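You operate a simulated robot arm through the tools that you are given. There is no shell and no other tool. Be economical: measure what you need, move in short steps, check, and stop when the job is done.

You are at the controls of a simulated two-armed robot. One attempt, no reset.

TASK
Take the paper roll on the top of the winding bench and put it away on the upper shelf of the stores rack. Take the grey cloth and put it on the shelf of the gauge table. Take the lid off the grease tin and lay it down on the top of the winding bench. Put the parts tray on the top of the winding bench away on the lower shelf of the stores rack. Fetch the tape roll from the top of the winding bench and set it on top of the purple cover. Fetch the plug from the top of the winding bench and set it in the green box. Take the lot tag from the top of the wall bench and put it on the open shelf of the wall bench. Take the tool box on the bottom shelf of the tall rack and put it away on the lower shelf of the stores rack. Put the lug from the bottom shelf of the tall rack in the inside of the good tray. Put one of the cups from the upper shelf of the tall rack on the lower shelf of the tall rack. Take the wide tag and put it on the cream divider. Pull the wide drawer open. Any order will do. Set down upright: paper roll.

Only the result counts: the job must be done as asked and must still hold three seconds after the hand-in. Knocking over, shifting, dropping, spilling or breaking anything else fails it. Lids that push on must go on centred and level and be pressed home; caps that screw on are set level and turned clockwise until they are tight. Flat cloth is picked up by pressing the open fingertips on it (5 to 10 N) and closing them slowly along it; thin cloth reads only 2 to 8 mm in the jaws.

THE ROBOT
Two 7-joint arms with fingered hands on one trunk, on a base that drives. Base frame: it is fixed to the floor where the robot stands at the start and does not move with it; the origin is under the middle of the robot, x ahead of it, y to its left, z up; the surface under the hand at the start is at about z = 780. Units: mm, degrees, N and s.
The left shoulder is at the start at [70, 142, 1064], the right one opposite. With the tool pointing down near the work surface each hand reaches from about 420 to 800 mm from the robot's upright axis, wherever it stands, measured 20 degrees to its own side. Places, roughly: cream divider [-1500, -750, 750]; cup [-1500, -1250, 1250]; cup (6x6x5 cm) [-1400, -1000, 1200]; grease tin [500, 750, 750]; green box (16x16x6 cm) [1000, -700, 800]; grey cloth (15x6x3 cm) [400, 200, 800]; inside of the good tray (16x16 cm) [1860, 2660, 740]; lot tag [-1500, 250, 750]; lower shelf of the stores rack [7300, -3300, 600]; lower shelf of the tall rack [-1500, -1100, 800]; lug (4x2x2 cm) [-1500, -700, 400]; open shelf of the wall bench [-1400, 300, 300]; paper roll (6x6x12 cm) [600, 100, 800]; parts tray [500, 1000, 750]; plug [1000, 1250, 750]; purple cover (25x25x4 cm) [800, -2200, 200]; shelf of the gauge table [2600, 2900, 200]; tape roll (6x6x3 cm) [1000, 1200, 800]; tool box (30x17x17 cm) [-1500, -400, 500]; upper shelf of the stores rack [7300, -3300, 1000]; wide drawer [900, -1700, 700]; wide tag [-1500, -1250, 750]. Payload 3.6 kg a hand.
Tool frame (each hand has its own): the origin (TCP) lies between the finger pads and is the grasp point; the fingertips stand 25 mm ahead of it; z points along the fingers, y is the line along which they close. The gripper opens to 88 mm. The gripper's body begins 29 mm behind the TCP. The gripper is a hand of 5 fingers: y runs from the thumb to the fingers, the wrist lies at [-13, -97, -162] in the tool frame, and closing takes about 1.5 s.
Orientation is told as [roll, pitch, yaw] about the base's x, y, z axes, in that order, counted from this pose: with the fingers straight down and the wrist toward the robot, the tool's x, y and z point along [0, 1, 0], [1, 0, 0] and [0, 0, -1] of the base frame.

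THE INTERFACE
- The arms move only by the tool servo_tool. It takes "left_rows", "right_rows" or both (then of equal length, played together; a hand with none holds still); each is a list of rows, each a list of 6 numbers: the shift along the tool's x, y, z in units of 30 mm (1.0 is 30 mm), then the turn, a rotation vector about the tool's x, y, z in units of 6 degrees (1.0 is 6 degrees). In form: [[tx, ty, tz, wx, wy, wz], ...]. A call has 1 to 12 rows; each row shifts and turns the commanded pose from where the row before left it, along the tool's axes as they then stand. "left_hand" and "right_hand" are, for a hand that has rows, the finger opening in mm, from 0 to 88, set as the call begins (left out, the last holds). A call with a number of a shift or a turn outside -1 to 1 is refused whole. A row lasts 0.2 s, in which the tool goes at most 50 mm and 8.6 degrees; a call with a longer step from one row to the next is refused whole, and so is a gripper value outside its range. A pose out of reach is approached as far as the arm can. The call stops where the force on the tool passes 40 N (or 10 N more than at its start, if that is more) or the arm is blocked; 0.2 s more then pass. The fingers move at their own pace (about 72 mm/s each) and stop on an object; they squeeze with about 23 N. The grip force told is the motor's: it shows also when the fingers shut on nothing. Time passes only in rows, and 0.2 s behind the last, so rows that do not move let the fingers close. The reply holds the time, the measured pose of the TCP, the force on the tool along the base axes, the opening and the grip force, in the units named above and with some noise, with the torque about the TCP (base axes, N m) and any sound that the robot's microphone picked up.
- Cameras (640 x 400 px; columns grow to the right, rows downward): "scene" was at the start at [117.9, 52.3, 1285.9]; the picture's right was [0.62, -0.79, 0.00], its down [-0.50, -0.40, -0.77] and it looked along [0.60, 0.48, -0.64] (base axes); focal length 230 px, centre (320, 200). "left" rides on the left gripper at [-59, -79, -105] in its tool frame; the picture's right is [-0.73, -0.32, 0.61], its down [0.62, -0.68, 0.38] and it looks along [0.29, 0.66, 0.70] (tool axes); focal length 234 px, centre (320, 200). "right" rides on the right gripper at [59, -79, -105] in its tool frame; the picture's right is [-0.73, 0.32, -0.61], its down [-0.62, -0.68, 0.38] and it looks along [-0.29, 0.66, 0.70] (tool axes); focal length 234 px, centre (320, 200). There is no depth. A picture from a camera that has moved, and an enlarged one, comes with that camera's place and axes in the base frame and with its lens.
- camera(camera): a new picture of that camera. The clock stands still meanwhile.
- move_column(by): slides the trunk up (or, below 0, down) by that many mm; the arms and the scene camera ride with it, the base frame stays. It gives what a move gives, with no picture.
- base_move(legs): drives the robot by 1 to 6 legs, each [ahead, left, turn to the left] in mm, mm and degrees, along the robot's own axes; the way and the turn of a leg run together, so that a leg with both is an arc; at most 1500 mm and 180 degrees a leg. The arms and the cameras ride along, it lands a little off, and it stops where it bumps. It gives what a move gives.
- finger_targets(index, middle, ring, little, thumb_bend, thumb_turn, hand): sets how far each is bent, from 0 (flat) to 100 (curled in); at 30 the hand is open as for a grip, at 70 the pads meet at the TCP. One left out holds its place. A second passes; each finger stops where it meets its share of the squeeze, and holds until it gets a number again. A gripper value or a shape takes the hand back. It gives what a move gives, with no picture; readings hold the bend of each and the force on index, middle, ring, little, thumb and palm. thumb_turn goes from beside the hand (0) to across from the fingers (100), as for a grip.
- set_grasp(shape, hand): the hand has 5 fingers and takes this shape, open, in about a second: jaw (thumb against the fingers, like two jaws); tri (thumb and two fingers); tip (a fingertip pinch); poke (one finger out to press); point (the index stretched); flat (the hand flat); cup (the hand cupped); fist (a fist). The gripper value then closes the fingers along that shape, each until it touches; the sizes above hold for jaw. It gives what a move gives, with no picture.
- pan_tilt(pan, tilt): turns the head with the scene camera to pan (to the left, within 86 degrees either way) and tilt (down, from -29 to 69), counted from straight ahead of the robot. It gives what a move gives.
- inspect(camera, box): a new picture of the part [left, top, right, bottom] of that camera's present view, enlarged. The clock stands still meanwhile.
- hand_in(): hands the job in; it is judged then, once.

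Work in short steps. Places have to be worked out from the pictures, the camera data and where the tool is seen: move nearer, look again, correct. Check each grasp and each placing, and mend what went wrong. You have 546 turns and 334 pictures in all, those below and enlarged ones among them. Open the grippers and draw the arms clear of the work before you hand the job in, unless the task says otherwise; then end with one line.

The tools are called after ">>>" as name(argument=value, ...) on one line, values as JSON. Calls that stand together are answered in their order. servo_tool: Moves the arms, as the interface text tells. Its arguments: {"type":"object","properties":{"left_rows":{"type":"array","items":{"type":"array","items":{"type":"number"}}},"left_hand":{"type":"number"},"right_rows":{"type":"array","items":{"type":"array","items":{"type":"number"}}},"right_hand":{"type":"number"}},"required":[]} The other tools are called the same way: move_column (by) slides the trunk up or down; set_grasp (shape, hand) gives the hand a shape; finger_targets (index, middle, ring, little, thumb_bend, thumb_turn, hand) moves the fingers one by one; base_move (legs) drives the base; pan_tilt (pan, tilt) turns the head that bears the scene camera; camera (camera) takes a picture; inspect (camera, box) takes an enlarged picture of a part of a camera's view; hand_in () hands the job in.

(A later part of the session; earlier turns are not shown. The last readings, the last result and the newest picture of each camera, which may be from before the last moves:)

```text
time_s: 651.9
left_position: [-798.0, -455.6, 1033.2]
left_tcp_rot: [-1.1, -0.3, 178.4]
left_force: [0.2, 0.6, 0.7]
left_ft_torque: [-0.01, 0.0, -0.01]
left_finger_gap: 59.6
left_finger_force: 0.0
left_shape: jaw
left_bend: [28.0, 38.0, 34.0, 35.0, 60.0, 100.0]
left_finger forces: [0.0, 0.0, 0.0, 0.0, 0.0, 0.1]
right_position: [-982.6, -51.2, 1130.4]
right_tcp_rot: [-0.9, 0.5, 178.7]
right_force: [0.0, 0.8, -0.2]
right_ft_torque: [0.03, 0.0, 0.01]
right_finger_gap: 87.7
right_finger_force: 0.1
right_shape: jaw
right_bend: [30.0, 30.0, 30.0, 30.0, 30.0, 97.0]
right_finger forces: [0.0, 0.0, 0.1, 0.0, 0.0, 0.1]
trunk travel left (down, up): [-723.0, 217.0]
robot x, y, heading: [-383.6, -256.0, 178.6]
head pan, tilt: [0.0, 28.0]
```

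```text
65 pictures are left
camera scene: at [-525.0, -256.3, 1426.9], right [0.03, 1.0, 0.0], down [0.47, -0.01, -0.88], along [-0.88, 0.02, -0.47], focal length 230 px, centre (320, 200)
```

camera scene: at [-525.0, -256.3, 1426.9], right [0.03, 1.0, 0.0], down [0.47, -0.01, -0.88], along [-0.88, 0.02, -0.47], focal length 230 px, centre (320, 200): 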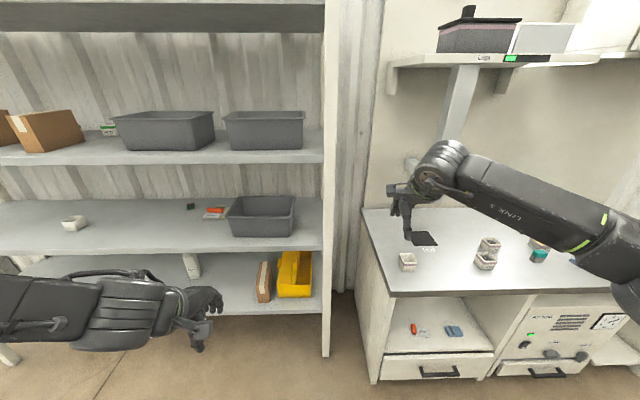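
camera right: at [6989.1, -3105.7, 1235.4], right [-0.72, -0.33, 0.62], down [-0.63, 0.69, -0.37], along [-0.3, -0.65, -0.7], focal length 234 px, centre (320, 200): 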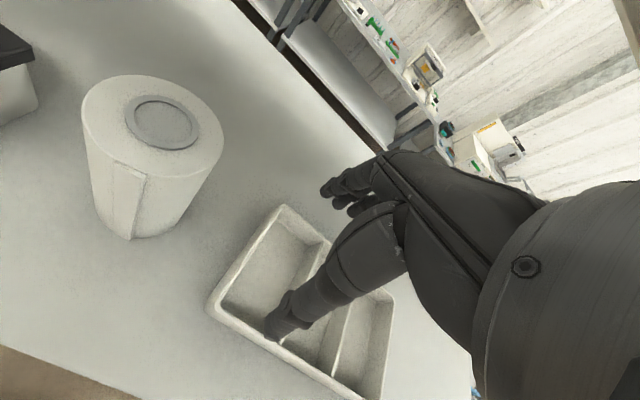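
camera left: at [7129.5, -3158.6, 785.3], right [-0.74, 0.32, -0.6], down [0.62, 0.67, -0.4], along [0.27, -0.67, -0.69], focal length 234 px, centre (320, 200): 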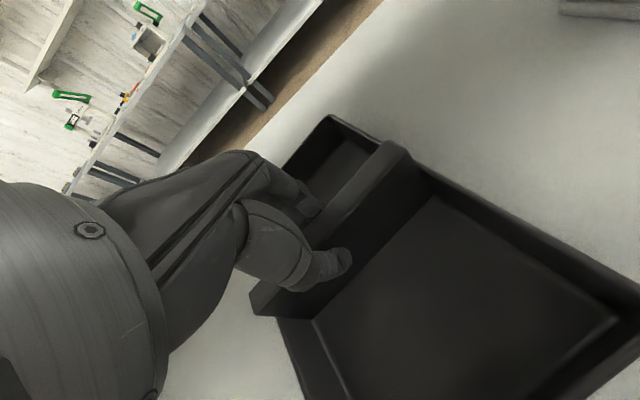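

Items on the rack look undisturbed. Lower the trunk and look closely at the tool box.

>>> move_column(by=-400)

>>> base_move(legs=[[150, 0, 1.4]])

>>> pan_tilt(pan=6, tilt=30)

>>> inspect(camera="scene", box=[200, 100, 400, 240])

```text
time_s: 655.7
left_position: [-798.7, -455.8, 633.3]
left_tcp_rot: [-1.0, -0.3, 178.4]
left_force: [0.0, -0.5, 0.4]
left_ft_torque: [0.03, 0.0, -0.03]
left_finger_gap: 59.9
left_finger_force: 0.0
left_shape: jaw
left_bend: [28.0, 38.0, 34.0, 35.0, 60.0, 100.0]
left_finger forces: [0.0, 0.0, 0.2, 0.0, 0.1, 0.1]
right_position: [-982.7, -51.4, 730.5]
right_tcp_rot: [-0.8, 0.4, 178.6]
right_force: [-1.2, 0.4, -0.4]
right_ft_torque: [0.01, -0.03, 0.02]
right_finger_gap: 87.7
right_finger_force: 0.1
right_shape: jaw
right_bend: [30.0, 30.0, 30.0, 30.0, 30.0, 97.0]
right_finger forces: [0.1, 0.1, 0.0, 0.0, 0.1, 0.1]
trunk travel left (down, up): [-323.0, 617.0]
robot x, y, heading: [-385.6, -258.1, 178.4]
head pan, tilt: [0.0, 28.0]
```

```text
time_s: 657.1
left_position: [-944.7, -462.4, 632.1]
left_tcp_rot: [-1.0, -0.2, 179.5]
left_force: [0.4, 0.5, -0.1]
left_ft_torque: [0.01, 0.02, -0.02]
left_finger_gap: 59.8
left_finger_force: 0.1
left_shape: jaw
left_bend: [28.0, 38.0, 34.0, 35.0, 60.0, 100.0]
left_finger forces: [0.1, 0.0, 0.0, 0.1, 0.0, 0.0]
right_position: [-1139.8, -62.8, 730.7]
right_tcp_rot: [-0.9, 0.6, -180.0]
right_force: [0.0, 0.5, -1.0]
right_ft_torque: [0.01, -0.01, -0.03]
right_finger_gap: 87.9
right_finger_force: 0.1
right_shape: jaw
right_bend: [30.0, 30.0, 30.0, 30.0, 30.0, 97.0]
right_finger forces: [0.1, 0.0, 0.0, 0.1, 0.0, 0.1]
trunk travel left (down, up): [-323.0, 617.0]
robot x, y, heading: [-530.7, -257.5, 179.6]
head pan, tilt: [0.0, 28.0]
```

```text
time_s: 657.7
left_position: [-944.3, -461.8, 633.0]
left_tcp_rot: [-1.1, -0.3, 179.7]
left_force: [-0.4, 0.3, 0.4]
left_ft_torque: [0.01, -0.02, -0.01]
left_finger_gap: 59.8
left_finger_force: 0.1
left_shape: jaw
left_bend: [28.0, 38.0, 34.0, 35.0, 60.0, 100.0]
left_finger forces: [0.0, 0.0, 0.0, 0.1, 0.1, 0.1]
right_position: [-1137.5, -62.3, 731.8]
right_tcp_rot: [-1.0, 0.5, -180.1]
right_force: [-0.1, 0.2, -0.2]
right_ft_torque: [0.03, 0.02, -0.02]
right_finger_gap: 88.1
right_finger_force: 0.1
right_shape: jaw
right_bend: [30.0, 30.0, 30.0, 30.0, 30.0, 97.0]
right_finger forces: [0.0, 0.0, 0.0, 0.0, 0.0, 0.0]
trunk travel left (down, up): [-323.0, 617.0]
robot x, y, heading: [-530.8, -256.4, 180.1]
head pan, tilt: [6.0, 30.0]
```

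```text
2.86 times, centred on (300, 170) of scene
camera zoom: at [-674.5, -267.2, 1023.7], right [-0.1, 0.99, 0.0], down [0.5, 0.05, -0.87], along [-0.86, -0.09, -0.5], focal length 658 px, centre (377, 286)
```

zoom: 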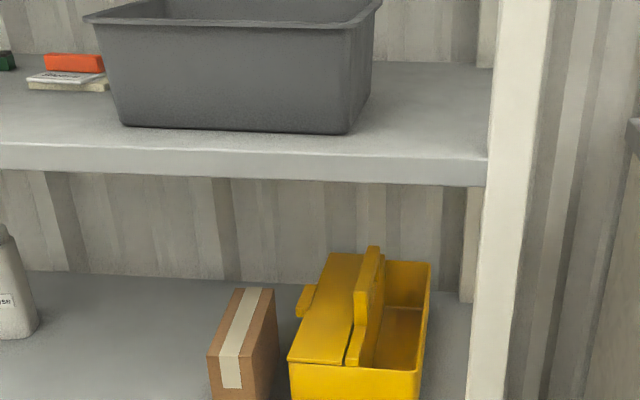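

Plan: pinch the box's front wall (right compartment) with the right hand, slide it forward so the handle is clear of the shelf above, then lift by the handle. Position first.

>>> base_move(legs=[[0, 402, 0], [0, 0, -15]])

>>> set_grasp(hand="right", shape="tri")

>>> servo_tool(left_rows=[[0, -0.5, 0, 0, 0, 0], [0, -0.5, 0, 0, 0, 0], [0, -0.5, 0, 0, 0, 0], [0, -0.5, 0, 0, 0, 0], [0, 0, 0, 0, 0, 0], [0, 0, 0, 0, 0, 0]], right_rows=[[0, 0, 0.95, 0, 0, -0.6], [0, 0, 0.95, 0, 0, -0.6], [0, 0, 0.95, 0, 0, -0.6], [0, 0, 0.95, 0, 0, -0.6], [0, 0, 0.95, 0, 0, 0], [0, 0, 0.9, 0, 0, 0]], right_hand=60)

>>> base_move(legs=[[180, 75, 0]])

>>> camera(camera="right")

>>> camera(camera="scene")

```text
time_s: 661.1
left_position: [-983.6, -755.3, 632.2]
left_tcp_rot: [-1.0, -0.4, 164.7]
left_force: [-0.7, 0.4, -0.3]
left_ft_torque: [0.03, 0.01, -0.02]
left_finger_gap: 59.6
left_finger_force: 0.0
left_shape: jaw
left_bend: [28.0, 38.0, 34.0, 35.0, 60.0, 100.0]
left_finger forces: [0.0, 0.0, 0.1, 0.0, 0.1, 0.0]
right_position: [-1066.8, -319.1, 731.5]
right_tcp_rot: [-1.0, 0.5, 165.1]
right_force: [0.3, -0.2, -0.3]
right_ft_torque: [0.03, -0.03, -0.03]
right_finger_gap: 88.0
right_finger_force: 0.0
right_shape: jaw
right_bend: [30.0, 30.0, 30.0, 30.0, 30.0, 97.0]
right_finger forces: [0.1, 0.0, 0.1, 0.0, 0.0, 0.0]
trunk travel left (down, up): [-323.0, 617.0]
robot x, y, heading: [-533.5, -664.9, 164.9]
head pan, tilt: [6.0, 30.0]
```

```text
time_s: 662.0
left_position: [-983.3, -754.8, 632.6]
left_tcp_rot: [-0.9, -0.2, 164.7]
left_force: [-1.6, 0.0, -0.2]
left_ft_torque: [-0.04, 0.02, -0.02]
left_finger_gap: 59.7
left_finger_force: 0.1
left_shape: jaw
left_bend: [28.0, 38.0, 34.0, 35.0, 60.0, 100.0]
left_finger forces: [0.1, 0.0, 0.0, 0.0, 0.0, 0.0]
right_position: [-1068.4, -319.6, 730.6]
right_tcp_rot: [-0.9, 0.6, 165.0]
right_force: [0.0, -0.2, -0.9]
right_ft_torque: [0.0, -0.03, 0.02]
right_finger_gap: 87.8
right_finger_force: 0.1
right_shape: tri
right_bend: [30.0, 30.0, 99.0, 99.0, 30.0, 97.0]
right_finger forces: [0.0, 0.0, 0.0, 0.0, 0.0, 0.0]
trunk travel left (down, up): [-323.0, 617.0]
robot x, y, heading: [-539.2, -664.0, 164.8]
head pan, tilt: [6.0, 30.0]
```

```text
time_s: 663.5
left_position: [-984.7, -756.2, 632.6]
left_tcp_rot: [-1.1, -0.3, 164.7]
left_force: [-0.5, 0.0, -0.1]
left_ft_torque: [0.0, 0.02, -0.02]
left_finger_gap: 59.7
left_finger_force: 0.1
left_shape: jaw
left_bend: [28.0, 38.0, 34.0, 35.0, 60.0, 100.0]
left_finger forces: [0.0, 0.0, 0.0, 0.0, 0.0, 0.1]
left hand out of reach, approached as far as the arm can: row 1, 2, 3, 4
right_position: [-1065.4, -316.2, 560.9]
right_tcp_rot: [-0.9, 0.8, 179.4]
right_force: [-0.3, 0.6, -0.2]
right_ft_torque: [0.0, -0.02, 0.0]
right_finger_gap: 60.3
right_finger_force: 0.1
right_shape: tri
right_bend: [73.0, 38.0, 99.0, 99.0, 59.0, 99.0]
right_finger forces: [0.0, 0.0, 0.0, 0.0, 0.1, 0.1]
trunk travel left (down, up): [-323.0, 617.0]
robot x, y, heading: [-537.2, -662.3, 164.9]
head pan, tilt: [6.0, 30.0]
```

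```text
time_s: 665.0
left_position: [-1176.3, -783.2, 633.9]
left_tcp_rot: [-0.9, -0.3, 164.8]
left_force: [0.0, 0.5, 0.2]
left_ft_torque: [0.0, -0.01, 0.0]
left_finger_gap: 59.6
left_finger_force: 0.1
left_shape: jaw
left_bend: [28.0, 38.0, 34.0, 35.0, 60.0, 100.0]
left_finger forces: [0.0, 0.0, 0.0, 0.0, 0.0, 0.1]
right_position: [-1257.6, -345.0, 560.6]
right_tcp_rot: [-0.8, 0.8, 179.6]
right_force: [-0.1, -0.9, 1.0]
right_ft_torque: [0.0, -0.03, -0.01]
right_finger_gap: 60.3
right_finger_force: 0.1
right_shape: tri
right_bend: [73.0, 38.0, 99.0, 99.0, 59.0, 99.0]
right_finger forces: [0.0, 0.2, 0.1, 0.0, 0.1, 0.0]
trunk travel left (down, up): [-323.0, 617.0]
robot x, y, heading: [-725.4, -690.5, 164.8]
head pan, tilt: [6.0, 30.0]
```

```text
63 pictures are left
camera right: at [-1182.7, -405.6, 665.5], right [-0.33, 0.72, 0.61], down [0.69, 0.62, -0.37], along [-0.65, 0.3, -0.7], focal length 234 px, centre (320, 200)
```

right: 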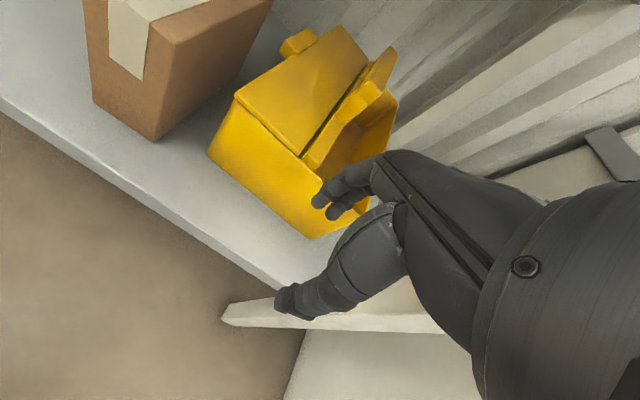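

```text
62 pictures are left
camera scene: at [-864.8, -663.6, 1023.6], right [0.16, 0.99, 0.0], down [0.49, -0.08, -0.87], along [-0.85, 0.13, -0.5], focal length 230 px, centre (320, 200)
```

scene: 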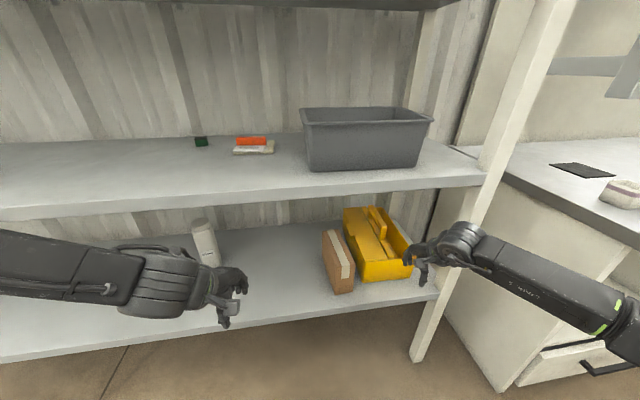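

View confirms geometry. Move over the front wall of the open (right) compartment.

>>> base_move(legs=[[98, -3, 0]])

>>> camera(camera="right")

>>> inspect(camera="scene", box=[310, 190, 470, 300])

```text
time_s: 666.2
left_position: [-1270.6, -756.1, 632.2]
left_tcp_rot: [-1.0, -0.2, 164.8]
left_force: [-0.3, 0.2, 0.3]
left_ft_torque: [-0.02, -0.01, 0.02]
left_finger_gap: 59.5
left_finger_force: 0.0
left_shape: jaw
left_bend: [28.0, 38.0, 34.0, 35.0, 60.0, 100.0]
left_finger forces: [0.0, 0.1, 0.1, 0.1, 0.0, 0.0]
right_position: [-1354.2, -316.7, 559.7]
right_tcp_rot: [-0.8, 0.8, 179.6]
right_force: [-0.1, -0.6, -1.1]
right_ft_torque: [0.02, -0.03, 0.01]
right_finger_gap: 60.2
right_finger_force: 0.1
right_shape: tri
right_bend: [73.0, 38.0, 99.0, 99.0, 59.0, 99.0]
right_finger forces: [0.0, 0.0, 0.0, 0.0, 0.1, 0.0]
trunk travel left (down, up): [-323.0, 617.0]
robot x, y, heading: [-826.3, -662.2, 165.3]
head pan, tilt: [6.0, 30.0]
```

```text
61 pictures are left
camera right: at [-1277.9, -377.0, 665.2], right [-0.33, 0.72, 0.61], down [0.69, 0.62, -0.37], along [-0.64, 0.3, -0.7], focal length 234 px, centre (320, 200)
```

right: 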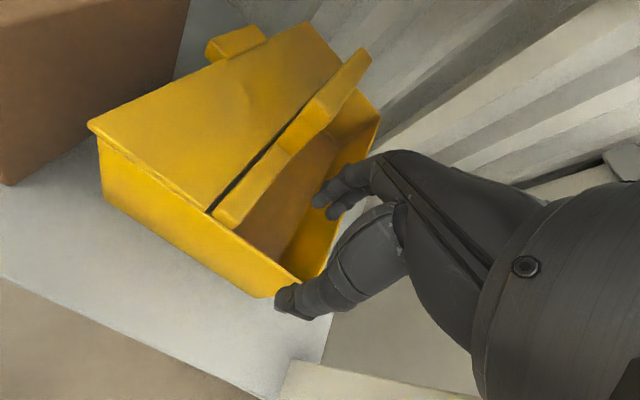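

```text
3.64 times, centred on (390, 245) of scene
camera zoom: at [-960.0, -634.8, 1023.5], right [0.16, 0.99, 0.0], down [0.49, -0.08, -0.87], along [-0.85, 0.13, -0.5], focal length 837 px, centre (66, 36)
```

zoom: 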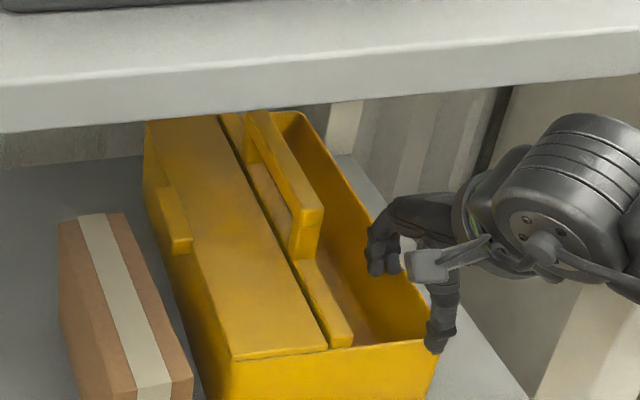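

Front wall at x≈−1342, compartment y −355…−299. Adjust and lower the fingers inside, thumb outside.

>>> servo_tool(right_rows=[[0.4, -0.4, 0.2, 0, 0, 0], [0, 0, 0.6, 0, 0, 0], [0, 0, 0.6, 0, 0, 0]])

>>> inspect(camera="scene", box=[310, 190, 470, 300])

>>> servo_tool(right_rows=[[0, 0, 0, 0, 0, 0], [0, 0, 0, 0, 0, 0], [0, 0, 0, 0, 0, 0], [0, 0, 0, 0, 0, 0], [0, 0, 0, 0, 0, 0], [0, 0, 0, 0, 0, 0], [0, 0, 0, 0, 0, 0]], right_hand=0)

```text
time_s: 667.0
left_position: [-1271.0, -754.7, 633.3]
left_tcp_rot: [-1.0, -0.3, 164.8]
left_force: [-0.5, 0.2, -0.7]
left_ft_torque: [-0.05, -0.02, 0.02]
left_finger_gap: 59.6
left_finger_force: 0.0
left_shape: jaw
left_bend: [28.0, 38.0, 34.0, 35.0, 60.0, 100.0]
left_finger forces: [0.0, 0.0, 0.0, 0.0, 0.0, 0.0]
right_position: [-1341.0, -328.1, 519.2]
right_tcp_rot: [-0.8, 0.8, 179.6]
right_force: [0.6, -0.5, 0.8]
right_ft_torque: [-0.01, 0.01, -0.03]
right_finger_gap: 60.4
right_finger_force: 0.1
right_shape: tri
right_bend: [73.0, 38.0, 99.0, 99.0, 59.0, 99.0]
right_finger forces: [0.0, 0.0, 0.1, 0.0, 0.0, 0.0]
trunk travel left (down, up): [-323.0, 617.0]
robot x, y, heading: [-823.6, -664.8, 165.2]
head pan, tilt: [6.0, 30.0]
```

```text
3.64 times, centred on (390, 245) of scene
camera zoom: at [-959.2, -635.0, 1023.7], right [0.16, 0.99, 0.0], down [0.49, -0.08, -0.87], along [-0.86, 0.13, -0.5], focal length 837 px, centre (66, 36)
```

zoom: 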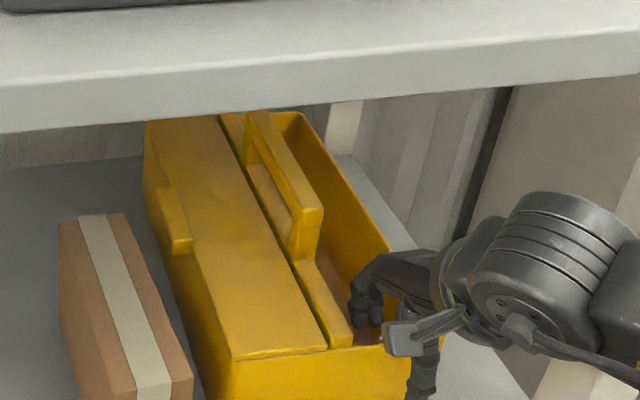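

```text
time_s: 668.6
left_position: [-1270.5, -755.3, 633.6]
left_tcp_rot: [-1.0, -0.2, 164.8]
left_force: [-0.3, -0.6, 0.0]
left_ft_torque: [-0.01, 0.02, -0.01]
left_finger_gap: 59.8
left_finger_force: 0.0
left_shape: jaw
left_bend: [28.0, 38.0, 34.0, 35.0, 60.0, 100.0]
left_finger forces: [0.0, 0.1, 0.1, 0.0, 0.0, 0.0]
right_position: [-1340.8, -327.8, 519.2]
right_tcp_rot: [-0.8, 0.8, 179.5]
right_force: [-0.3, -0.4, -0.1]
right_ft_torque: [-0.02, 0.01, 0.0]
right_finger_gap: 0.2
right_finger_force: 23.0
right_shape: tri
right_bend: [69.0, 70.0, 100.0, 100.0, 70.0, 100.0]
right_finger forces: [10.4, 9.8, 0.0, 0.0, 20.3, 0.0]
trunk travel left (down, up): [-323.0, 617.0]
robot x, y, heading: [-822.5, -662.2, 164.9]
head pan, tilt: [6.0, 30.0]
```

The thin wall is gripped. Slide the box forward (+x) a little and check.

>>> base_move(legs=[[-68, -18, 0]])

>>> camera(camera="scene")

```text
time_s: 669.6
left_position: [-1199.2, -753.4, 632.1]
left_tcp_rot: [-1.0, -0.3, 164.8]
left_force: [-0.1, 0.7, -0.6]
left_ft_torque: [0.04, 0.01, 0.0]
left_finger_gap: 59.6
left_finger_force: 0.2
left_shape: jaw
left_bend: [28.0, 38.0, 34.0, 35.0, 60.0, 100.0]
left_finger forces: [0.0, 0.0, 0.0, 0.1, 0.0, 0.0]
right_position: [-1269.5, -327.2, 519.0]
right_tcp_rot: [-0.8, 0.8, 179.6]
right_force: [1.0, -0.8, -0.5]
right_ft_torque: [0.0, 0.01, -0.01]
right_finger_gap: 0.1
right_finger_force: 23.4
right_shape: tri
right_bend: [69.0, 70.0, 100.0, 100.0, 70.0, 100.0]
right_finger forces: [11.7, 10.2, 0.1, 0.0, 22.8, 0.0]
trunk travel left (down, up): [-323.0, 617.0]
robot x, y, heading: [-752.4, -662.4, 165.1]
head pan, tilt: [6.0, 30.0]
```

```text
58 pictures are left
camera scene: at [-888.1, -634.8, 1023.7], right [0.16, 0.99, 0.0], down [0.49, -0.08, -0.87], along [-0.86, 0.13, -0.5], focal length 230 px, centre (320, 200)
```

scene: 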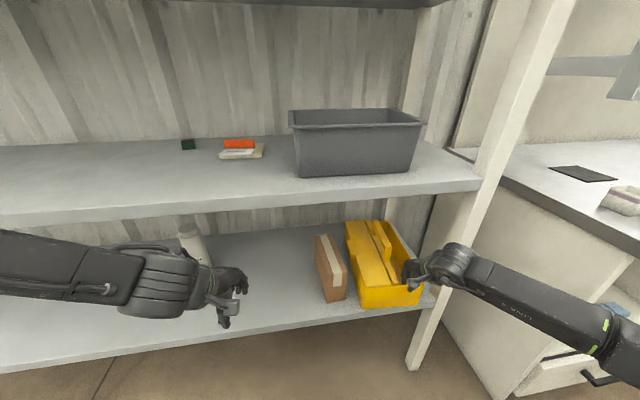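

Box slides well. Continue about 110 mm more.

>>> base_move(legs=[[-105, -28, 0]])

>>> camera(camera="scene")

>>> camera(camera="right")

```text
time_s: 670.8
left_position: [-1090.8, -755.4, 632.9]
left_tcp_rot: [-1.0, -0.3, 164.8]
left_force: [-0.2, 0.2, -0.9]
left_ft_torque: [-0.01, 0.0, 0.01]
left_finger_gap: 59.8
left_finger_force: 0.0
left_shape: jaw
left_bend: [28.0, 38.0, 34.0, 35.0, 60.0, 100.0]
left_finger forces: [0.0, 0.0, 0.1, 0.0, 0.0, 0.0]
right_position: [-1160.7, -328.2, 519.8]
right_tcp_rot: [-0.8, 0.8, 179.6]
right_force: [0.6, 0.5, 0.0]
right_ft_torque: [0.01, 0.01, -0.04]
right_finger_gap: 0.1
right_finger_force: 23.0
right_shape: tri
right_bend: [69.0, 70.0, 100.0, 100.0, 70.0, 100.0]
right_finger forces: [12.1, 10.0, 0.0, 0.1, 22.5, 0.0]
trunk travel left (down, up): [-323.0, 617.0]
robot x, y, heading: [-641.0, -662.0, 165.3]
head pan, tilt: [6.0, 30.0]
```

```text
57 pictures are left
camera scene: at [-779.6, -634.7, 1023.7], right [0.16, 0.99, 0.0], down [0.49, -0.08, -0.87], along [-0.86, 0.13, -0.5], focal length 230 px, centre (320, 200)
```

scene: 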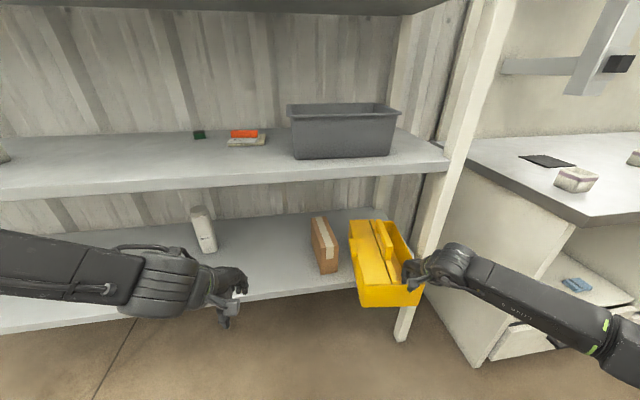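

```text
56 pictures are left
camera right: at [-1085.2, -388.5, 623.4], right [-0.33, 0.72, 0.61], down [0.69, 0.62, -0.37], along [-0.65, 0.3, -0.7], focal length 234 px, centre (320, 200)
```

right: 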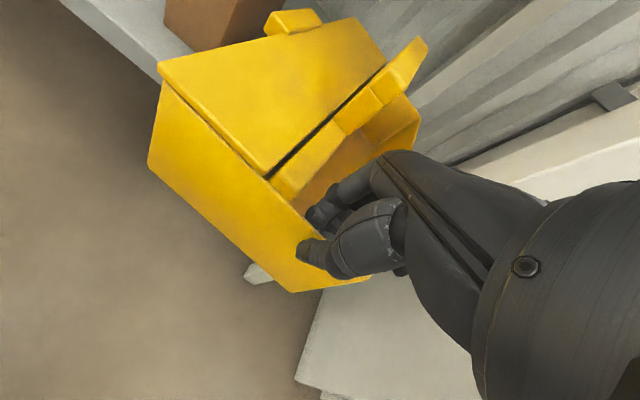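

Tool force is ~0, so the box is stable. Release the wall, raise; raise the left hand too, and rotate the right hand for the handle.

>>> servo_tool(right_rows=[[0, 0, 0, 0, 0, 0], [0, 0, 0, 0, 0, 0], [0, 0, 0, 0, 0, 0], [0, 0, -0.6, 0, 0, 0], [0, 0, -1, 0, 0, 0], [0, 0, -1, 0, 0, 0], [0, 0, -1, 0, 0, 0], [0, 0, -1, 0, 0, 0]], left_rows=[[0, 0, -1, 0, 0, 0], [0, 0, -1, 0, 0, 0], [0, 0, -1, 0, 0, 0], [0, 0, -1, 0, 0, 0], [0, 0, -1, 0, 0, 0], [0, 0, -1, 0, 0, 0], [0, 0, -1, 0, 0, 0], [0, 0, -1, 0, 0, 0]], right_hand=60)

>>> base_move(legs=[[-100, 0, 0], [0, 100, -10]])

>>> servo_tool(right_rows=[[0, 0, 0, 0, 0, 1], [0, 0, 0, 0, 0, 1], [0, 0, 0, 0, 0, 1], [0, 0, 0, 0, 0, 1], [0, 0, 0, 0, 0, 1], [0, 0, 0, 0, 0, 1], [0, 0, 0, 0, 0, 1], [0, 0, 0, 0, 0, 1], [0, 0, 0, 0, 0, 1], [0, 0, 0, 0, 0, 1], [0, 0, 0, 0, 0, 1], [0, 0, 0, 0, 0, 1]], left_rows=[[0, 0, -0.3, 0, 0, 0], [0, 0, -0.3, 0, 0, 0], [0, 0, -0.3, 0, 0, 0], [0, 0, -0.3, 0, 0, 0], [0, 0, -0.3, 0, 0, 0], [0, 0, 0, 0, 0, 0], [0, 0, 0, 0, 0, 0], [0, 0, 0, 0, 0, 0], [0, 0, 0, 0, 0, 0], [0, 0, 0, 0, 0, 0], [0, 0, 0, 0, 0, 0], [0, 0, 0, 0, 0, 0]])

>>> set_grasp(hand="right", shape="jaw")

>>> camera(camera="scene")

```text
time_s: 672.6
left_position: [-1090.5, -759.3, 873.5]
left_tcp_rot: [-1.1, -0.2, 164.7]
left_force: [0.1, -0.3, -0.5]
left_ft_torque: [0.0, -0.03, -0.01]
left_finger_gap: 59.7
left_finger_force: 0.0
left_shape: jaw
left_bend: [28.0, 38.0, 34.0, 35.0, 60.0, 100.0]
left_finger forces: [0.1, 0.1, 0.0, 0.0, 0.0, 0.0]
right_position: [-1162.1, -330.7, 658.0]
right_tcp_rot: [-0.8, 0.9, 179.5]
right_force: [-0.4, -0.5, -0.1]
right_ft_torque: [0.03, -0.03, 0.02]
right_finger_gap: 59.9
right_finger_force: 0.0
right_shape: tri
right_bend: [73.0, 38.0, 99.0, 99.0, 60.0, 100.0]
right_finger forces: [0.0, 0.1, 0.0, 0.0, 0.0, 0.0]
trunk travel left (down, up): [-323.0, 617.0]
robot x, y, heading: [-640.7, -661.8, 165.0]
head pan, tilt: [6.0, 30.0]
```

```text
time_s: 674.5
left_position: [-1040.4, -801.3, 873.9]
left_tcp_rot: [-1.1, -0.2, 154.8]
left_force: [-1.3, 0.8, 0.0]
left_ft_torque: [-0.03, -0.01, 0.0]
left_finger_gap: 59.6
left_finger_force: 0.1
left_shape: jaw
left_bend: [28.0, 38.0, 34.0, 35.0, 60.0, 100.0]
left_finger forces: [0.0, 0.0, 0.0, 0.1, 0.0, 0.1]
right_position: [-1036.0, -366.3, 658.0]
right_tcp_rot: [-0.8, 0.8, 169.6]
right_force: [0.0, -0.3, 0.5]
right_ft_torque: [0.03, 0.0, 0.01]
right_finger_gap: 60.2
right_finger_force: 0.0
right_shape: tri
right_bend: [73.0, 38.0, 99.0, 99.0, 60.0, 100.0]
right_finger forces: [0.0, 0.0, 0.0, 0.0, 0.0, 0.0]
trunk travel left (down, up): [-323.0, 617.0]
robot x, y, heading: [-580.1, -784.1, 155.1]
head pan, tilt: [6.0, 30.0]
```

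```text
time_s: 677.1
left_position: [-1039.8, -801.7, 917.6]
left_tcp_rot: [-0.9, -0.3, 154.9]
left_force: [0.2, -0.2, 1.0]
left_ft_torque: [0.04, 0.0, 0.02]
left_finger_gap: 59.8
left_finger_force: 0.2
left_shape: jaw
left_bend: [28.0, 38.0, 34.0, 35.0, 60.0, 100.0]
left_finger forces: [0.0, 0.1, 0.0, 0.0, 0.1, 0.0]
right_position: [-1037.1, -365.0, 656.7]
right_tcp_rot: [-1.0, -0.5, 97.6]
right_force: [-0.4, 1.1, 0.0]
right_ft_torque: [-0.01, 0.0, 0.02]
right_finger_gap: 59.9
right_finger_force: 0.1
right_shape: tri
right_bend: [73.0, 38.0, 99.0, 99.0, 60.0, 100.0]
right_finger forces: [0.0, 0.0, 0.0, 0.0, 0.1, 0.0]
trunk travel left (down, up): [-323.0, 617.0]
robot x, y, heading: [-579.1, -782.4, 155.2]
head pan, tilt: [6.0, 30.0]
```

```text
time_s: 678.0
left_position: [-1039.6, -801.2, 918.4]
left_tcp_rot: [-1.0, -0.4, 154.9]
left_force: [-0.2, -0.9, -0.6]
left_ft_torque: [-0.03, 0.02, 0.0]
left_finger_gap: 59.6
left_finger_force: 0.0
left_shape: jaw
left_bend: [28.0, 38.0, 34.0, 35.0, 60.0, 100.0]
left_finger forces: [0.0, 0.0, 0.1, 0.1, 0.1, 0.0]
right_position: [-1035.9, -365.6, 657.6]
right_tcp_rot: [-1.0, -0.5, 97.7]
right_force: [0.0, -0.2, 0.2]
right_ft_torque: [-0.02, 0.02, 0.01]
right_finger_gap: 88.0
right_finger_force: 0.0
right_shape: jaw
right_bend: [30.0, 30.0, 30.0, 30.0, 30.0, 98.0]
right_finger forces: [0.0, 0.0, 0.2, 0.1, 0.0, 0.0]
trunk travel left (down, up): [-323.0, 617.0]
robot x, y, heading: [-578.6, -780.7, 155.1]
head pan, tilt: [6.0, 30.0]
```

```text
55 pictures are left
camera scene: at [-711.2, -731.6, 1023.7], right [0.32, 0.95, 0.0], down [0.47, -0.16, -0.87], along [-0.82, 0.28, -0.5], focal length 230 px, centre (320, 200)
```

scene: 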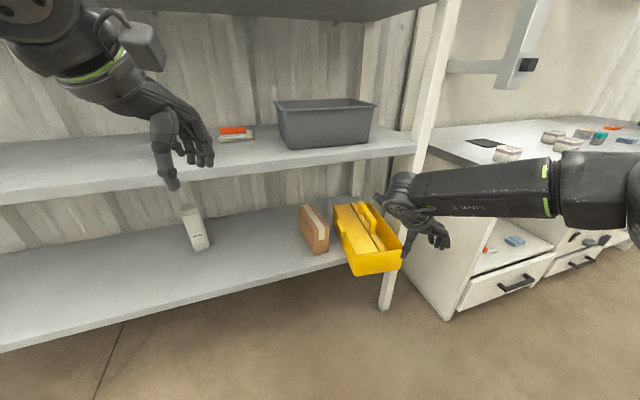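

>>> inspect(camera="scene", box=[290, 160, 450, 290])

>>> inspect(camera="right", box=[0, 0, 320, 220])

```text
3.08 times, centred on (370, 225) of scene
camera zoom: at [-711.2, -731.6, 1023.7], right [0.32, 0.95, 0.0], down [0.47, -0.16, -0.87], along [-0.82, 0.28, -0.5], focal length 708 px, centre (166, 123)
```

zoom: 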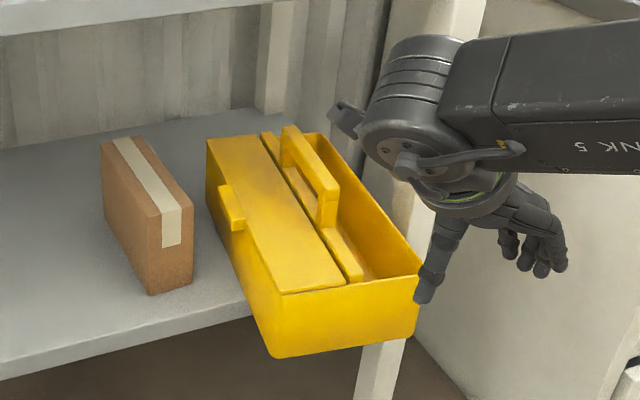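

```text
1.82 times, centred on (160, 110) of right
camera zoom: at [-1086.5, -452.5, 759.3], right [0.67, 0.41, 0.62], down [0.72, -0.59, -0.38], along [0.21, 0.7, -0.69], focal length 426 px, centre (611, 364)
```

zoom: 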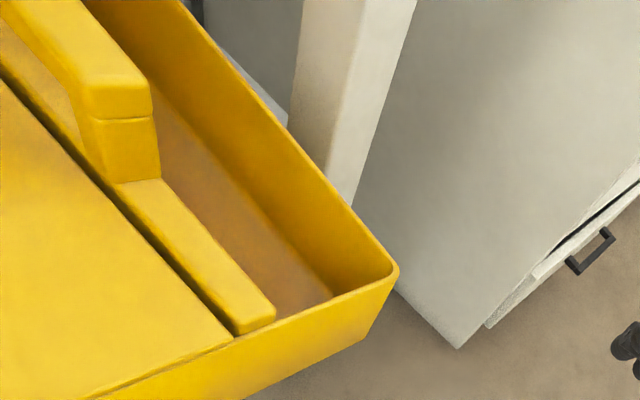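

Handle runs from ≈[-1238,-369] to [-1363,-350]. Turn 8° more and move the right hand above its front half.

>>> base_move(legs=[[0, 0, -8], [150, 150, 0]])

>>> servo_tool(right_rows=[[0, 0, 0, 0, 0, 0.7], [0, 0, 0, 0, 0, 0.7]], right_hand=65)

>>> camera(camera="right")

>>> inspect(camera="scene", box=[290, 140, 450, 290])

```text
time_s: 680.2
left_position: [-1245.5, -782.5, 918.0]
left_tcp_rot: [-1.0, -0.2, 146.8]
left_force: [-0.3, 1.0, 0.1]
left_ft_torque: [-0.01, -0.01, -0.04]
left_finger_gap: 59.7
left_finger_force: 0.1
left_shape: jaw
left_bend: [28.0, 38.0, 34.0, 35.0, 60.0, 100.0]
left_finger forces: [0.0, 0.0, 0.1, 0.0, 0.1, 0.0]
right_position: [-1179.8, -352.7, 656.7]
right_tcp_rot: [-1.0, -0.4, 89.5]
right_force: [1.1, -0.6, 0.3]
right_ft_torque: [0.05, -0.05, 0.03]
right_finger_gap: 87.9
right_finger_force: 0.0
right_shape: jaw
right_bend: [30.0, 30.0, 30.0, 30.0, 30.0, 98.0]
right_finger forces: [0.0, 0.1, 0.0, 0.0, 0.0, 0.1]
trunk travel left (down, up): [-323.0, 617.0]
robot x, y, heading: [-787.2, -826.3, 146.9]
head pan, tilt: [6.0, 30.0]
```

```text
time_s: 680.8
left_position: [-1244.0, -782.6, 918.6]
left_tcp_rot: [-1.0, -0.4, 146.8]
left_force: [-0.5, -0.3, -1.1]
left_ft_torque: [-0.01, 0.03, 0.01]
left_finger_gap: 59.7
left_finger_force: 0.1
left_shape: jaw
left_bend: [28.0, 38.0, 34.0, 35.0, 60.0, 100.0]
left_finger forces: [0.0, 0.0, 0.0, 0.0, 0.1, 0.0]
right_position: [-1178.7, -350.8, 657.3]
right_tcp_rot: [-0.9, -0.6, 81.3]
right_force: [0.6, 0.2, -0.2]
right_ft_torque: [0.0, -0.03, 0.04]
right_finger_gap: 65.3
right_finger_force: 0.0
right_shape: jaw
right_bend: [27.0, 36.0, 33.0, 34.0, 55.0, 99.0]
right_finger forces: [0.0, 0.1, 0.0, 0.0, 0.1, 0.0]
trunk travel left (down, up): [-323.0, 617.0]
robot x, y, heading: [-784.2, -826.6, 147.1]
head pan, tilt: [6.0, 30.0]
```

```text
52 pictures are left
camera right: at [-1252.4, -420.5, 759.5], right [0.76, 0.2, 0.62], down [0.52, -0.77, -0.38], along [0.4, 0.61, -0.68], focal length 234 px, centre (320, 200)
```

right: 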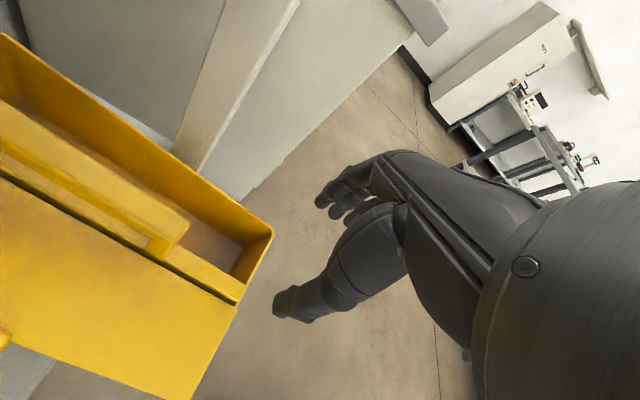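

```text
2.67 times, centred on (370, 215) of scene
camera zoom: at [-908.7, -758.7, 1023.7], right [0.45, 0.89, 0.0], down [0.45, -0.23, -0.87], along [-0.77, 0.39, -0.5], focal length 614 px, centre (187, 160)
```

zoom: 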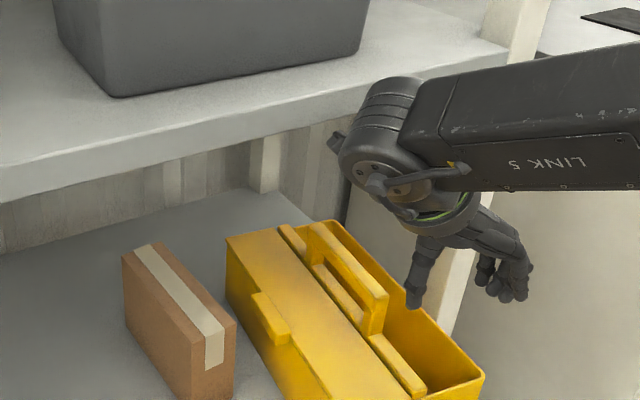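

>>> base_move(legs=[[64, 54, 0]])

>>> camera(camera="right")

>>> inspect(camera="scene", box=[290, 140, 450, 290])

```text
time_s: 681.9
left_position: [-1300.1, -788.5, 922.8]
left_tcp_rot: [-0.9, -0.7, 146.3]
left_force: [-0.1, 0.6, -0.6]
left_ft_torque: [0.03, 0.0, -0.01]
left_finger_gap: 59.9
left_finger_force: 0.0
left_shape: jaw
left_bend: [28.0, 38.0, 34.0, 35.0, 60.0, 100.0]
left_finger forces: [0.1, 0.0, 0.0, 0.1, 0.0, 0.1]
right_position: [-1229.8, -356.9, 656.4]
right_tcp_rot: [-1.5, -0.8, 80.8]
right_force: [0.5, -0.3, -0.5]
right_ft_torque: [-0.01, 0.01, 0.02]
right_finger_gap: 65.3
right_finger_force: 0.0
right_shape: jaw
right_bend: [27.0, 36.0, 33.0, 34.0, 55.0, 99.0]
right_finger forces: [0.1, 0.0, 0.0, 0.0, 0.1, 0.0]
trunk travel left (down, up): [-323.0, 617.0]
robot x, y, heading: [-852.3, -836.2, 146.5]
head pan, tilt: [6.0, 30.0]
stopped in leg 1: the robot was blocked; the commanded pose is now the measured one
```

```text
50 pictures are left
camera right: at [-1303.8, -426.8, 758.7], right [0.75, 0.2, 0.63], down [0.52, -0.77, -0.38], along [0.41, 0.61, -0.68], focal length 234 px, centre (320, 200)
```

right: 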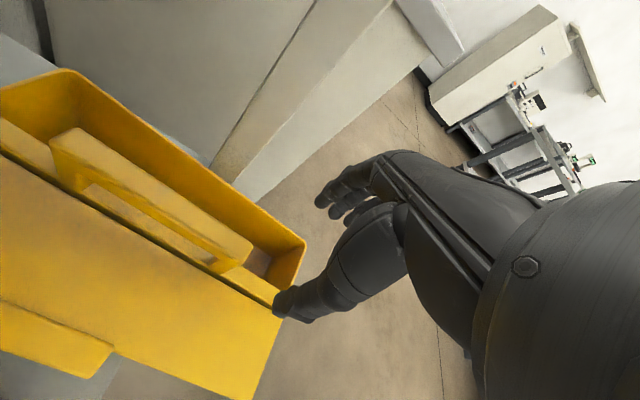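

```text
2.67 times, centred on (370, 215) of scene
camera zoom: at [-964.4, -769.1, 1025.0], right [0.46, 0.89, 0.0], down [0.44, -0.23, -0.87], along [-0.77, 0.4, -0.49], focal length 614 px, centre (187, 160)
```

zoom: 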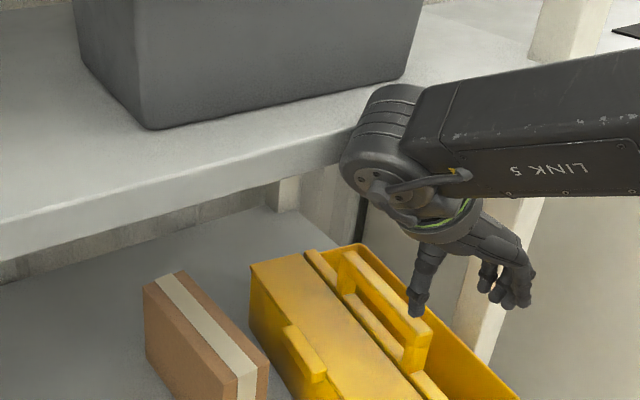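

The wrist met the shelf edge above. Back off slightly, lower the hand astride the handle, then move in below the shelf.

>>> base_move(legs=[[-12, -8, 0.5]])

>>> servo_tool(right_rows=[[0, 0, 0.8, 0, 0, 0], [0, 0, 0.8, 0, 0, 0], [0, 0, 0.7, 0, 0, 0], [0, 0, 0.6, 0, 0, 0]])

>>> camera(camera="right")

```text
time_s: 682.6
left_position: [-1294.2, -791.8, 917.8]
left_tcp_rot: [-1.1, -0.3, 146.9]
left_force: [0.2, -0.1, 0.2]
left_ft_torque: [-0.01, -0.02, -0.02]
left_finger_gap: 59.7
left_finger_force: 0.1
left_shape: jaw
left_bend: [28.0, 38.0, 34.0, 35.0, 60.0, 100.0]
left_finger forces: [0.0, 0.0, 0.1, 0.0, 0.0, 0.0]
right_position: [-1226.0, -359.4, 651.8]
right_tcp_rot: [-1.7, -0.7, 81.3]
right_force: [0.1, -0.2, 0.7]
right_ft_torque: [-0.03, -0.02, 0.0]
right_finger_gap: 65.5
right_finger_force: 0.0
right_shape: jaw
right_bend: [27.0, 36.0, 33.0, 34.0, 55.0, 99.0]
right_finger forces: [0.0, 0.1, 0.0, 0.0, 0.0, 0.0]
trunk travel left (down, up): [-323.0, 617.0]
robot x, y, heading: [-836.8, -836.0, 147.2]
head pan, tilt: [6.0, 30.0]
```

```text
time_s: 683.6
left_position: [-1293.9, -790.6, 920.0]
left_tcp_rot: [-1.0, -0.3, 147.0]
left_force: [0.2, -0.4, -0.2]
left_ft_torque: [-0.03, 0.0, 0.01]
left_finger_gap: 60.2
left_finger_force: 0.1
left_shape: jaw
left_bend: [28.0, 38.0, 34.0, 35.0, 60.0, 100.0]
left_finger forces: [0.0, 0.0, 0.1, 0.0, 0.0, 0.0]
right_position: [-1222.1, -357.7, 565.4]
right_tcp_rot: [-1.8, -0.6, 81.3]
right_force: [0.2, 0.2, -0.2]
right_ft_torque: [-0.02, 0.0, 0.0]
right_finger_gap: 64.9
right_finger_force: 0.1
right_shape: jaw
right_bend: [27.0, 36.0, 33.0, 34.0, 55.0, 99.0]
right_finger forces: [0.0, 0.0, 0.0, 0.0, 0.0, 0.0]
trunk travel left (down, up): [-323.0, 617.0]
robot x, y, heading: [-834.2, -834.4, 147.3]
head pan, tilt: [6.0, 30.0]
```

```text
48 pictures are left
camera right: at [-1296.9, -428.3, 666.0], right [0.75, 0.21, 0.63], down [0.53, -0.77, -0.37], along [0.41, 0.61, -0.68], focal length 234 px, centre (320, 200)
```

right: 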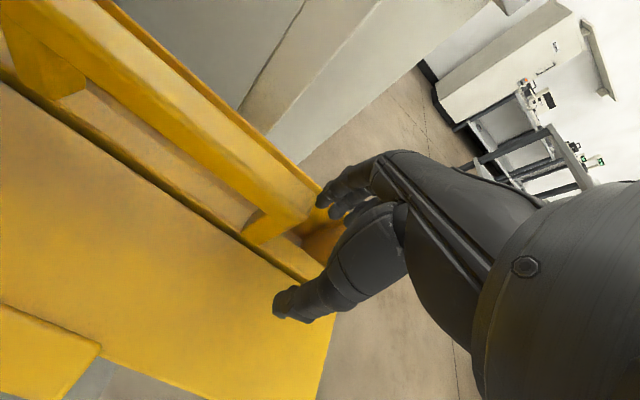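

>>> base_move(legs=[[34, 28, 0]])

>>> camera(camera="right")

```text
time_s: 684.5
left_position: [-1338.0, -795.4, 918.9]
left_tcp_rot: [-1.1, -0.2, 146.8]
left_force: [0.2, -0.4, -1.3]
left_ft_torque: [0.02, -0.01, 0.01]
left_finger_gap: 59.7
left_finger_force: 0.0
left_shape: jaw
left_bend: [28.0, 38.0, 34.0, 35.0, 60.0, 100.0]
left_finger forces: [0.0, 0.0, 0.1, 0.1, 0.0, 0.1]
right_position: [-1265.2, -364.2, 564.1]
right_tcp_rot: [-1.8, -0.7, 81.4]
right_force: [-0.1, -0.7, -0.4]
right_ft_torque: [0.03, -0.04, 0.01]
right_finger_gap: 65.3
right_finger_force: 0.0
right_shape: jaw
right_bend: [27.0, 36.0, 33.0, 34.0, 55.0, 99.0]
right_finger forces: [0.1, 0.0, 0.0, 0.0, 0.0, 0.0]
trunk travel left (down, up): [-323.0, 617.0]
robot x, y, heading: [-881.7, -842.2, 147.0]
head pan, tilt: [6.0, 30.0]
```

```text
47 pictures are left
camera right: at [-1341.0, -433.4, 665.7], right [0.74, 0.21, 0.63], down [0.53, -0.77, -0.37], along [0.41, 0.61, -0.68], focal length 234 px, centre (320, 200)
```

right: 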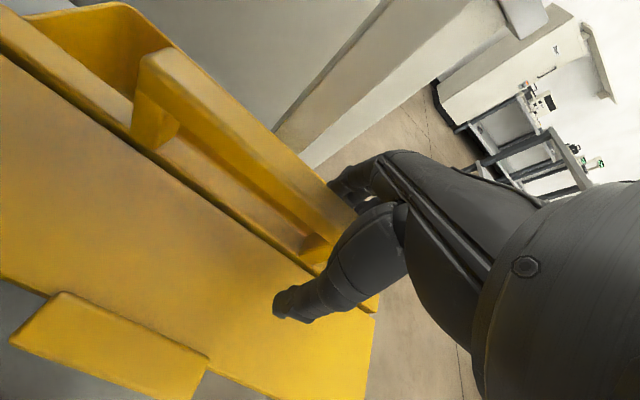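

>>> base_move(legs=[[23, 11, 0]])

>>> servo_tool(right_rows=[[0, 0, 0, 0, 0, 0], [0, 0, 0, 0, 0, 0], [0, 0, 0, 0, 0, 0], [0, 0, 0, 0, 0, 0], [0, 0, 0, 0, 0, 0], [0, 0, 0, 0, 0, 0], [0, 0, 0, 0, 0, 0]], right_hand=0)

>>> camera(camera="right")

```text
time_s: 685.4
left_position: [-1363.1, -792.7, 917.1]
left_tcp_rot: [-1.1, -0.2, 146.9]
left_force: [-0.8, 0.1, -0.5]
left_ft_torque: [-0.01, -0.02, -0.01]
left_finger_gap: 59.8
left_finger_force: 0.0
left_shape: jaw
left_bend: [28.0, 38.0, 34.0, 35.0, 60.0, 100.0]
left_finger forces: [0.0, 0.1, 0.1, 0.1, 0.1, 0.1]
right_position: [-1292.5, -360.7, 565.1]
right_tcp_rot: [-1.9, -0.5, 81.3]
right_force: [-0.8, 0.1, 0.5]
right_ft_torque: [-0.01, -0.05, 0.02]
right_finger_gap: 65.3
right_finger_force: 0.1
right_shape: jaw
right_bend: [27.0, 36.0, 33.0, 34.0, 55.0, 99.0]
right_finger forces: [0.0, 0.0, 0.1, 0.0, 0.0, 0.0]
trunk travel left (down, up): [-323.0, 617.0]
robot x, y, heading: [-906.5, -836.6, 147.0]
head pan, tilt: [6.0, 30.0]
```

```text
time_s: 687.0
left_position: [-1363.0, -792.0, 918.1]
left_tcp_rot: [-0.9, -0.2, 146.8]
left_force: [-0.2, 0.0, 0.1]
left_ft_torque: [-0.01, 0.01, -0.01]
left_finger_gap: 59.9
left_finger_force: 0.0
left_shape: jaw
left_bend: [28.0, 38.0, 34.0, 35.0, 60.0, 100.0]
left_finger forces: [0.0, 0.1, 0.1, 0.1, 0.0, 0.0]
right_position: [-1291.3, -359.1, 565.4]
right_tcp_rot: [-2.0, -0.6, 81.3]
right_force: [1.1, 1.7, -0.4]
right_ft_torque: [0.03, -0.03, 0.04]
right_finger_gap: 6.3
right_finger_force: 23.5
right_shape: jaw
right_bend: [75.0, 72.0, 64.0, 50.0, 74.0, 100.0]
right_finger forces: [9.1, 2.8, 2.4, 1.3, 21.7, 0.0]
trunk travel left (down, up): [-323.0, 617.0]
robot x, y, heading: [-907.6, -839.2, 147.1]
head pan, tilt: [6.0, 30.0]
```

```text
46 pictures are left
camera right: at [-1365.9, -429.8, 665.7], right [0.75, 0.21, 0.63], down [0.53, -0.77, -0.37], along [0.41, 0.61, -0.68], focal length 234 px, centre (320, 200)
```

right: 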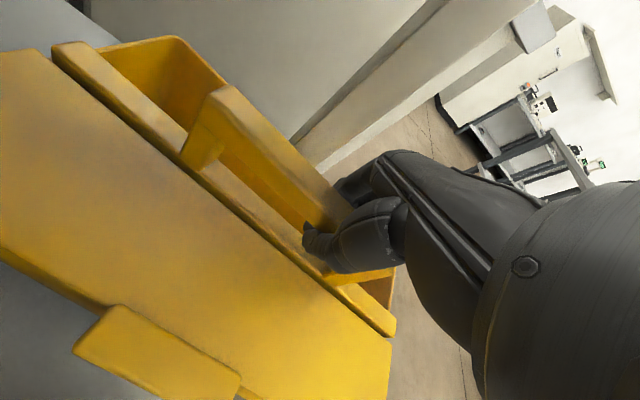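

The hand is wrapped round the handle. Ease up slightly and draw the box out +x, then lift.

>>> move_column(by=6)

>>> base_move(legs=[[-71, -46, 0]])

>>> camera(camera="scene")

```text
time_s: 687.5
left_position: [-1362.9, -791.7, 924.2]
left_tcp_rot: [-1.1, -0.3, 146.9]
left_force: [0.3, 0.4, 0.5]
left_ft_torque: [0.01, -0.03, -0.02]
left_finger_gap: 59.8
left_finger_force: 0.1
left_shape: jaw
left_bend: [28.0, 38.0, 34.0, 35.0, 60.0, 100.0]
left_finger forces: [0.0, 0.0, 0.0, 0.1, 0.0, 0.0]
right_position: [-1290.5, -360.3, 569.5]
right_tcp_rot: [-1.9, -0.6, 81.4]
right_force: [0.3, -1.2, -6.6]
right_ft_torque: [0.02, -0.02, 0.02]
right_finger_gap: 6.3
right_finger_force: 22.7
right_shape: jaw
right_bend: [75.0, 72.0, 65.0, 51.0, 74.0, 100.0]
right_finger forces: [9.6, 2.5, 2.1, 1.4, 21.5, 0.0]
trunk travel left (down, up): [-329.0, 611.0]
robot x, y, heading: [-906.9, -838.9, 146.8]
head pan, tilt: [6.0, 30.0]
```

```text
time_s: 688.6
left_position: [-1277.6, -792.5, 924.3]
left_tcp_rot: [-1.1, -0.3, 146.9]
left_force: [1.4, -0.4, 0.0]
left_ft_torque: [0.01, 0.02, -0.01]
left_finger_gap: 59.8
left_finger_force: 0.0
left_shape: jaw
left_bend: [28.0, 38.0, 34.0, 35.0, 60.0, 100.0]
left_finger forces: [0.0, 0.1, 0.0, 0.0, 0.0, 0.1]
right_position: [-1206.0, -359.9, 571.2]
right_tcp_rot: [-1.8, -0.6, 81.5]
right_force: [1.0, 0.1, -5.3]
right_ft_torque: [0.03, -0.04, 0.01]
right_finger_gap: 6.5
right_finger_force: 23.0
right_shape: jaw
right_bend: [75.0, 72.0, 71.0, 52.0, 74.0, 100.0]
right_finger forces: [9.7, 2.2, 2.1, 1.6, 21.3, 0.0]
trunk travel left (down, up): [-329.0, 611.0]
robot x, y, heading: [-820.6, -836.7, 147.0]
head pan, tilt: [6.0, 30.0]
```

```text
45 pictures are left
camera scene: at [-942.9, -768.3, 1029.7], right [0.45, 0.89, 0.0], down [0.45, -0.23, -0.87], along [-0.77, 0.39, -0.5], focal length 230 px, centre (320, 200)
```

scene: 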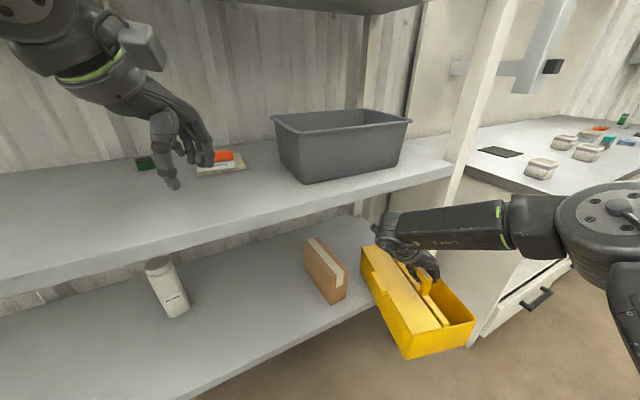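

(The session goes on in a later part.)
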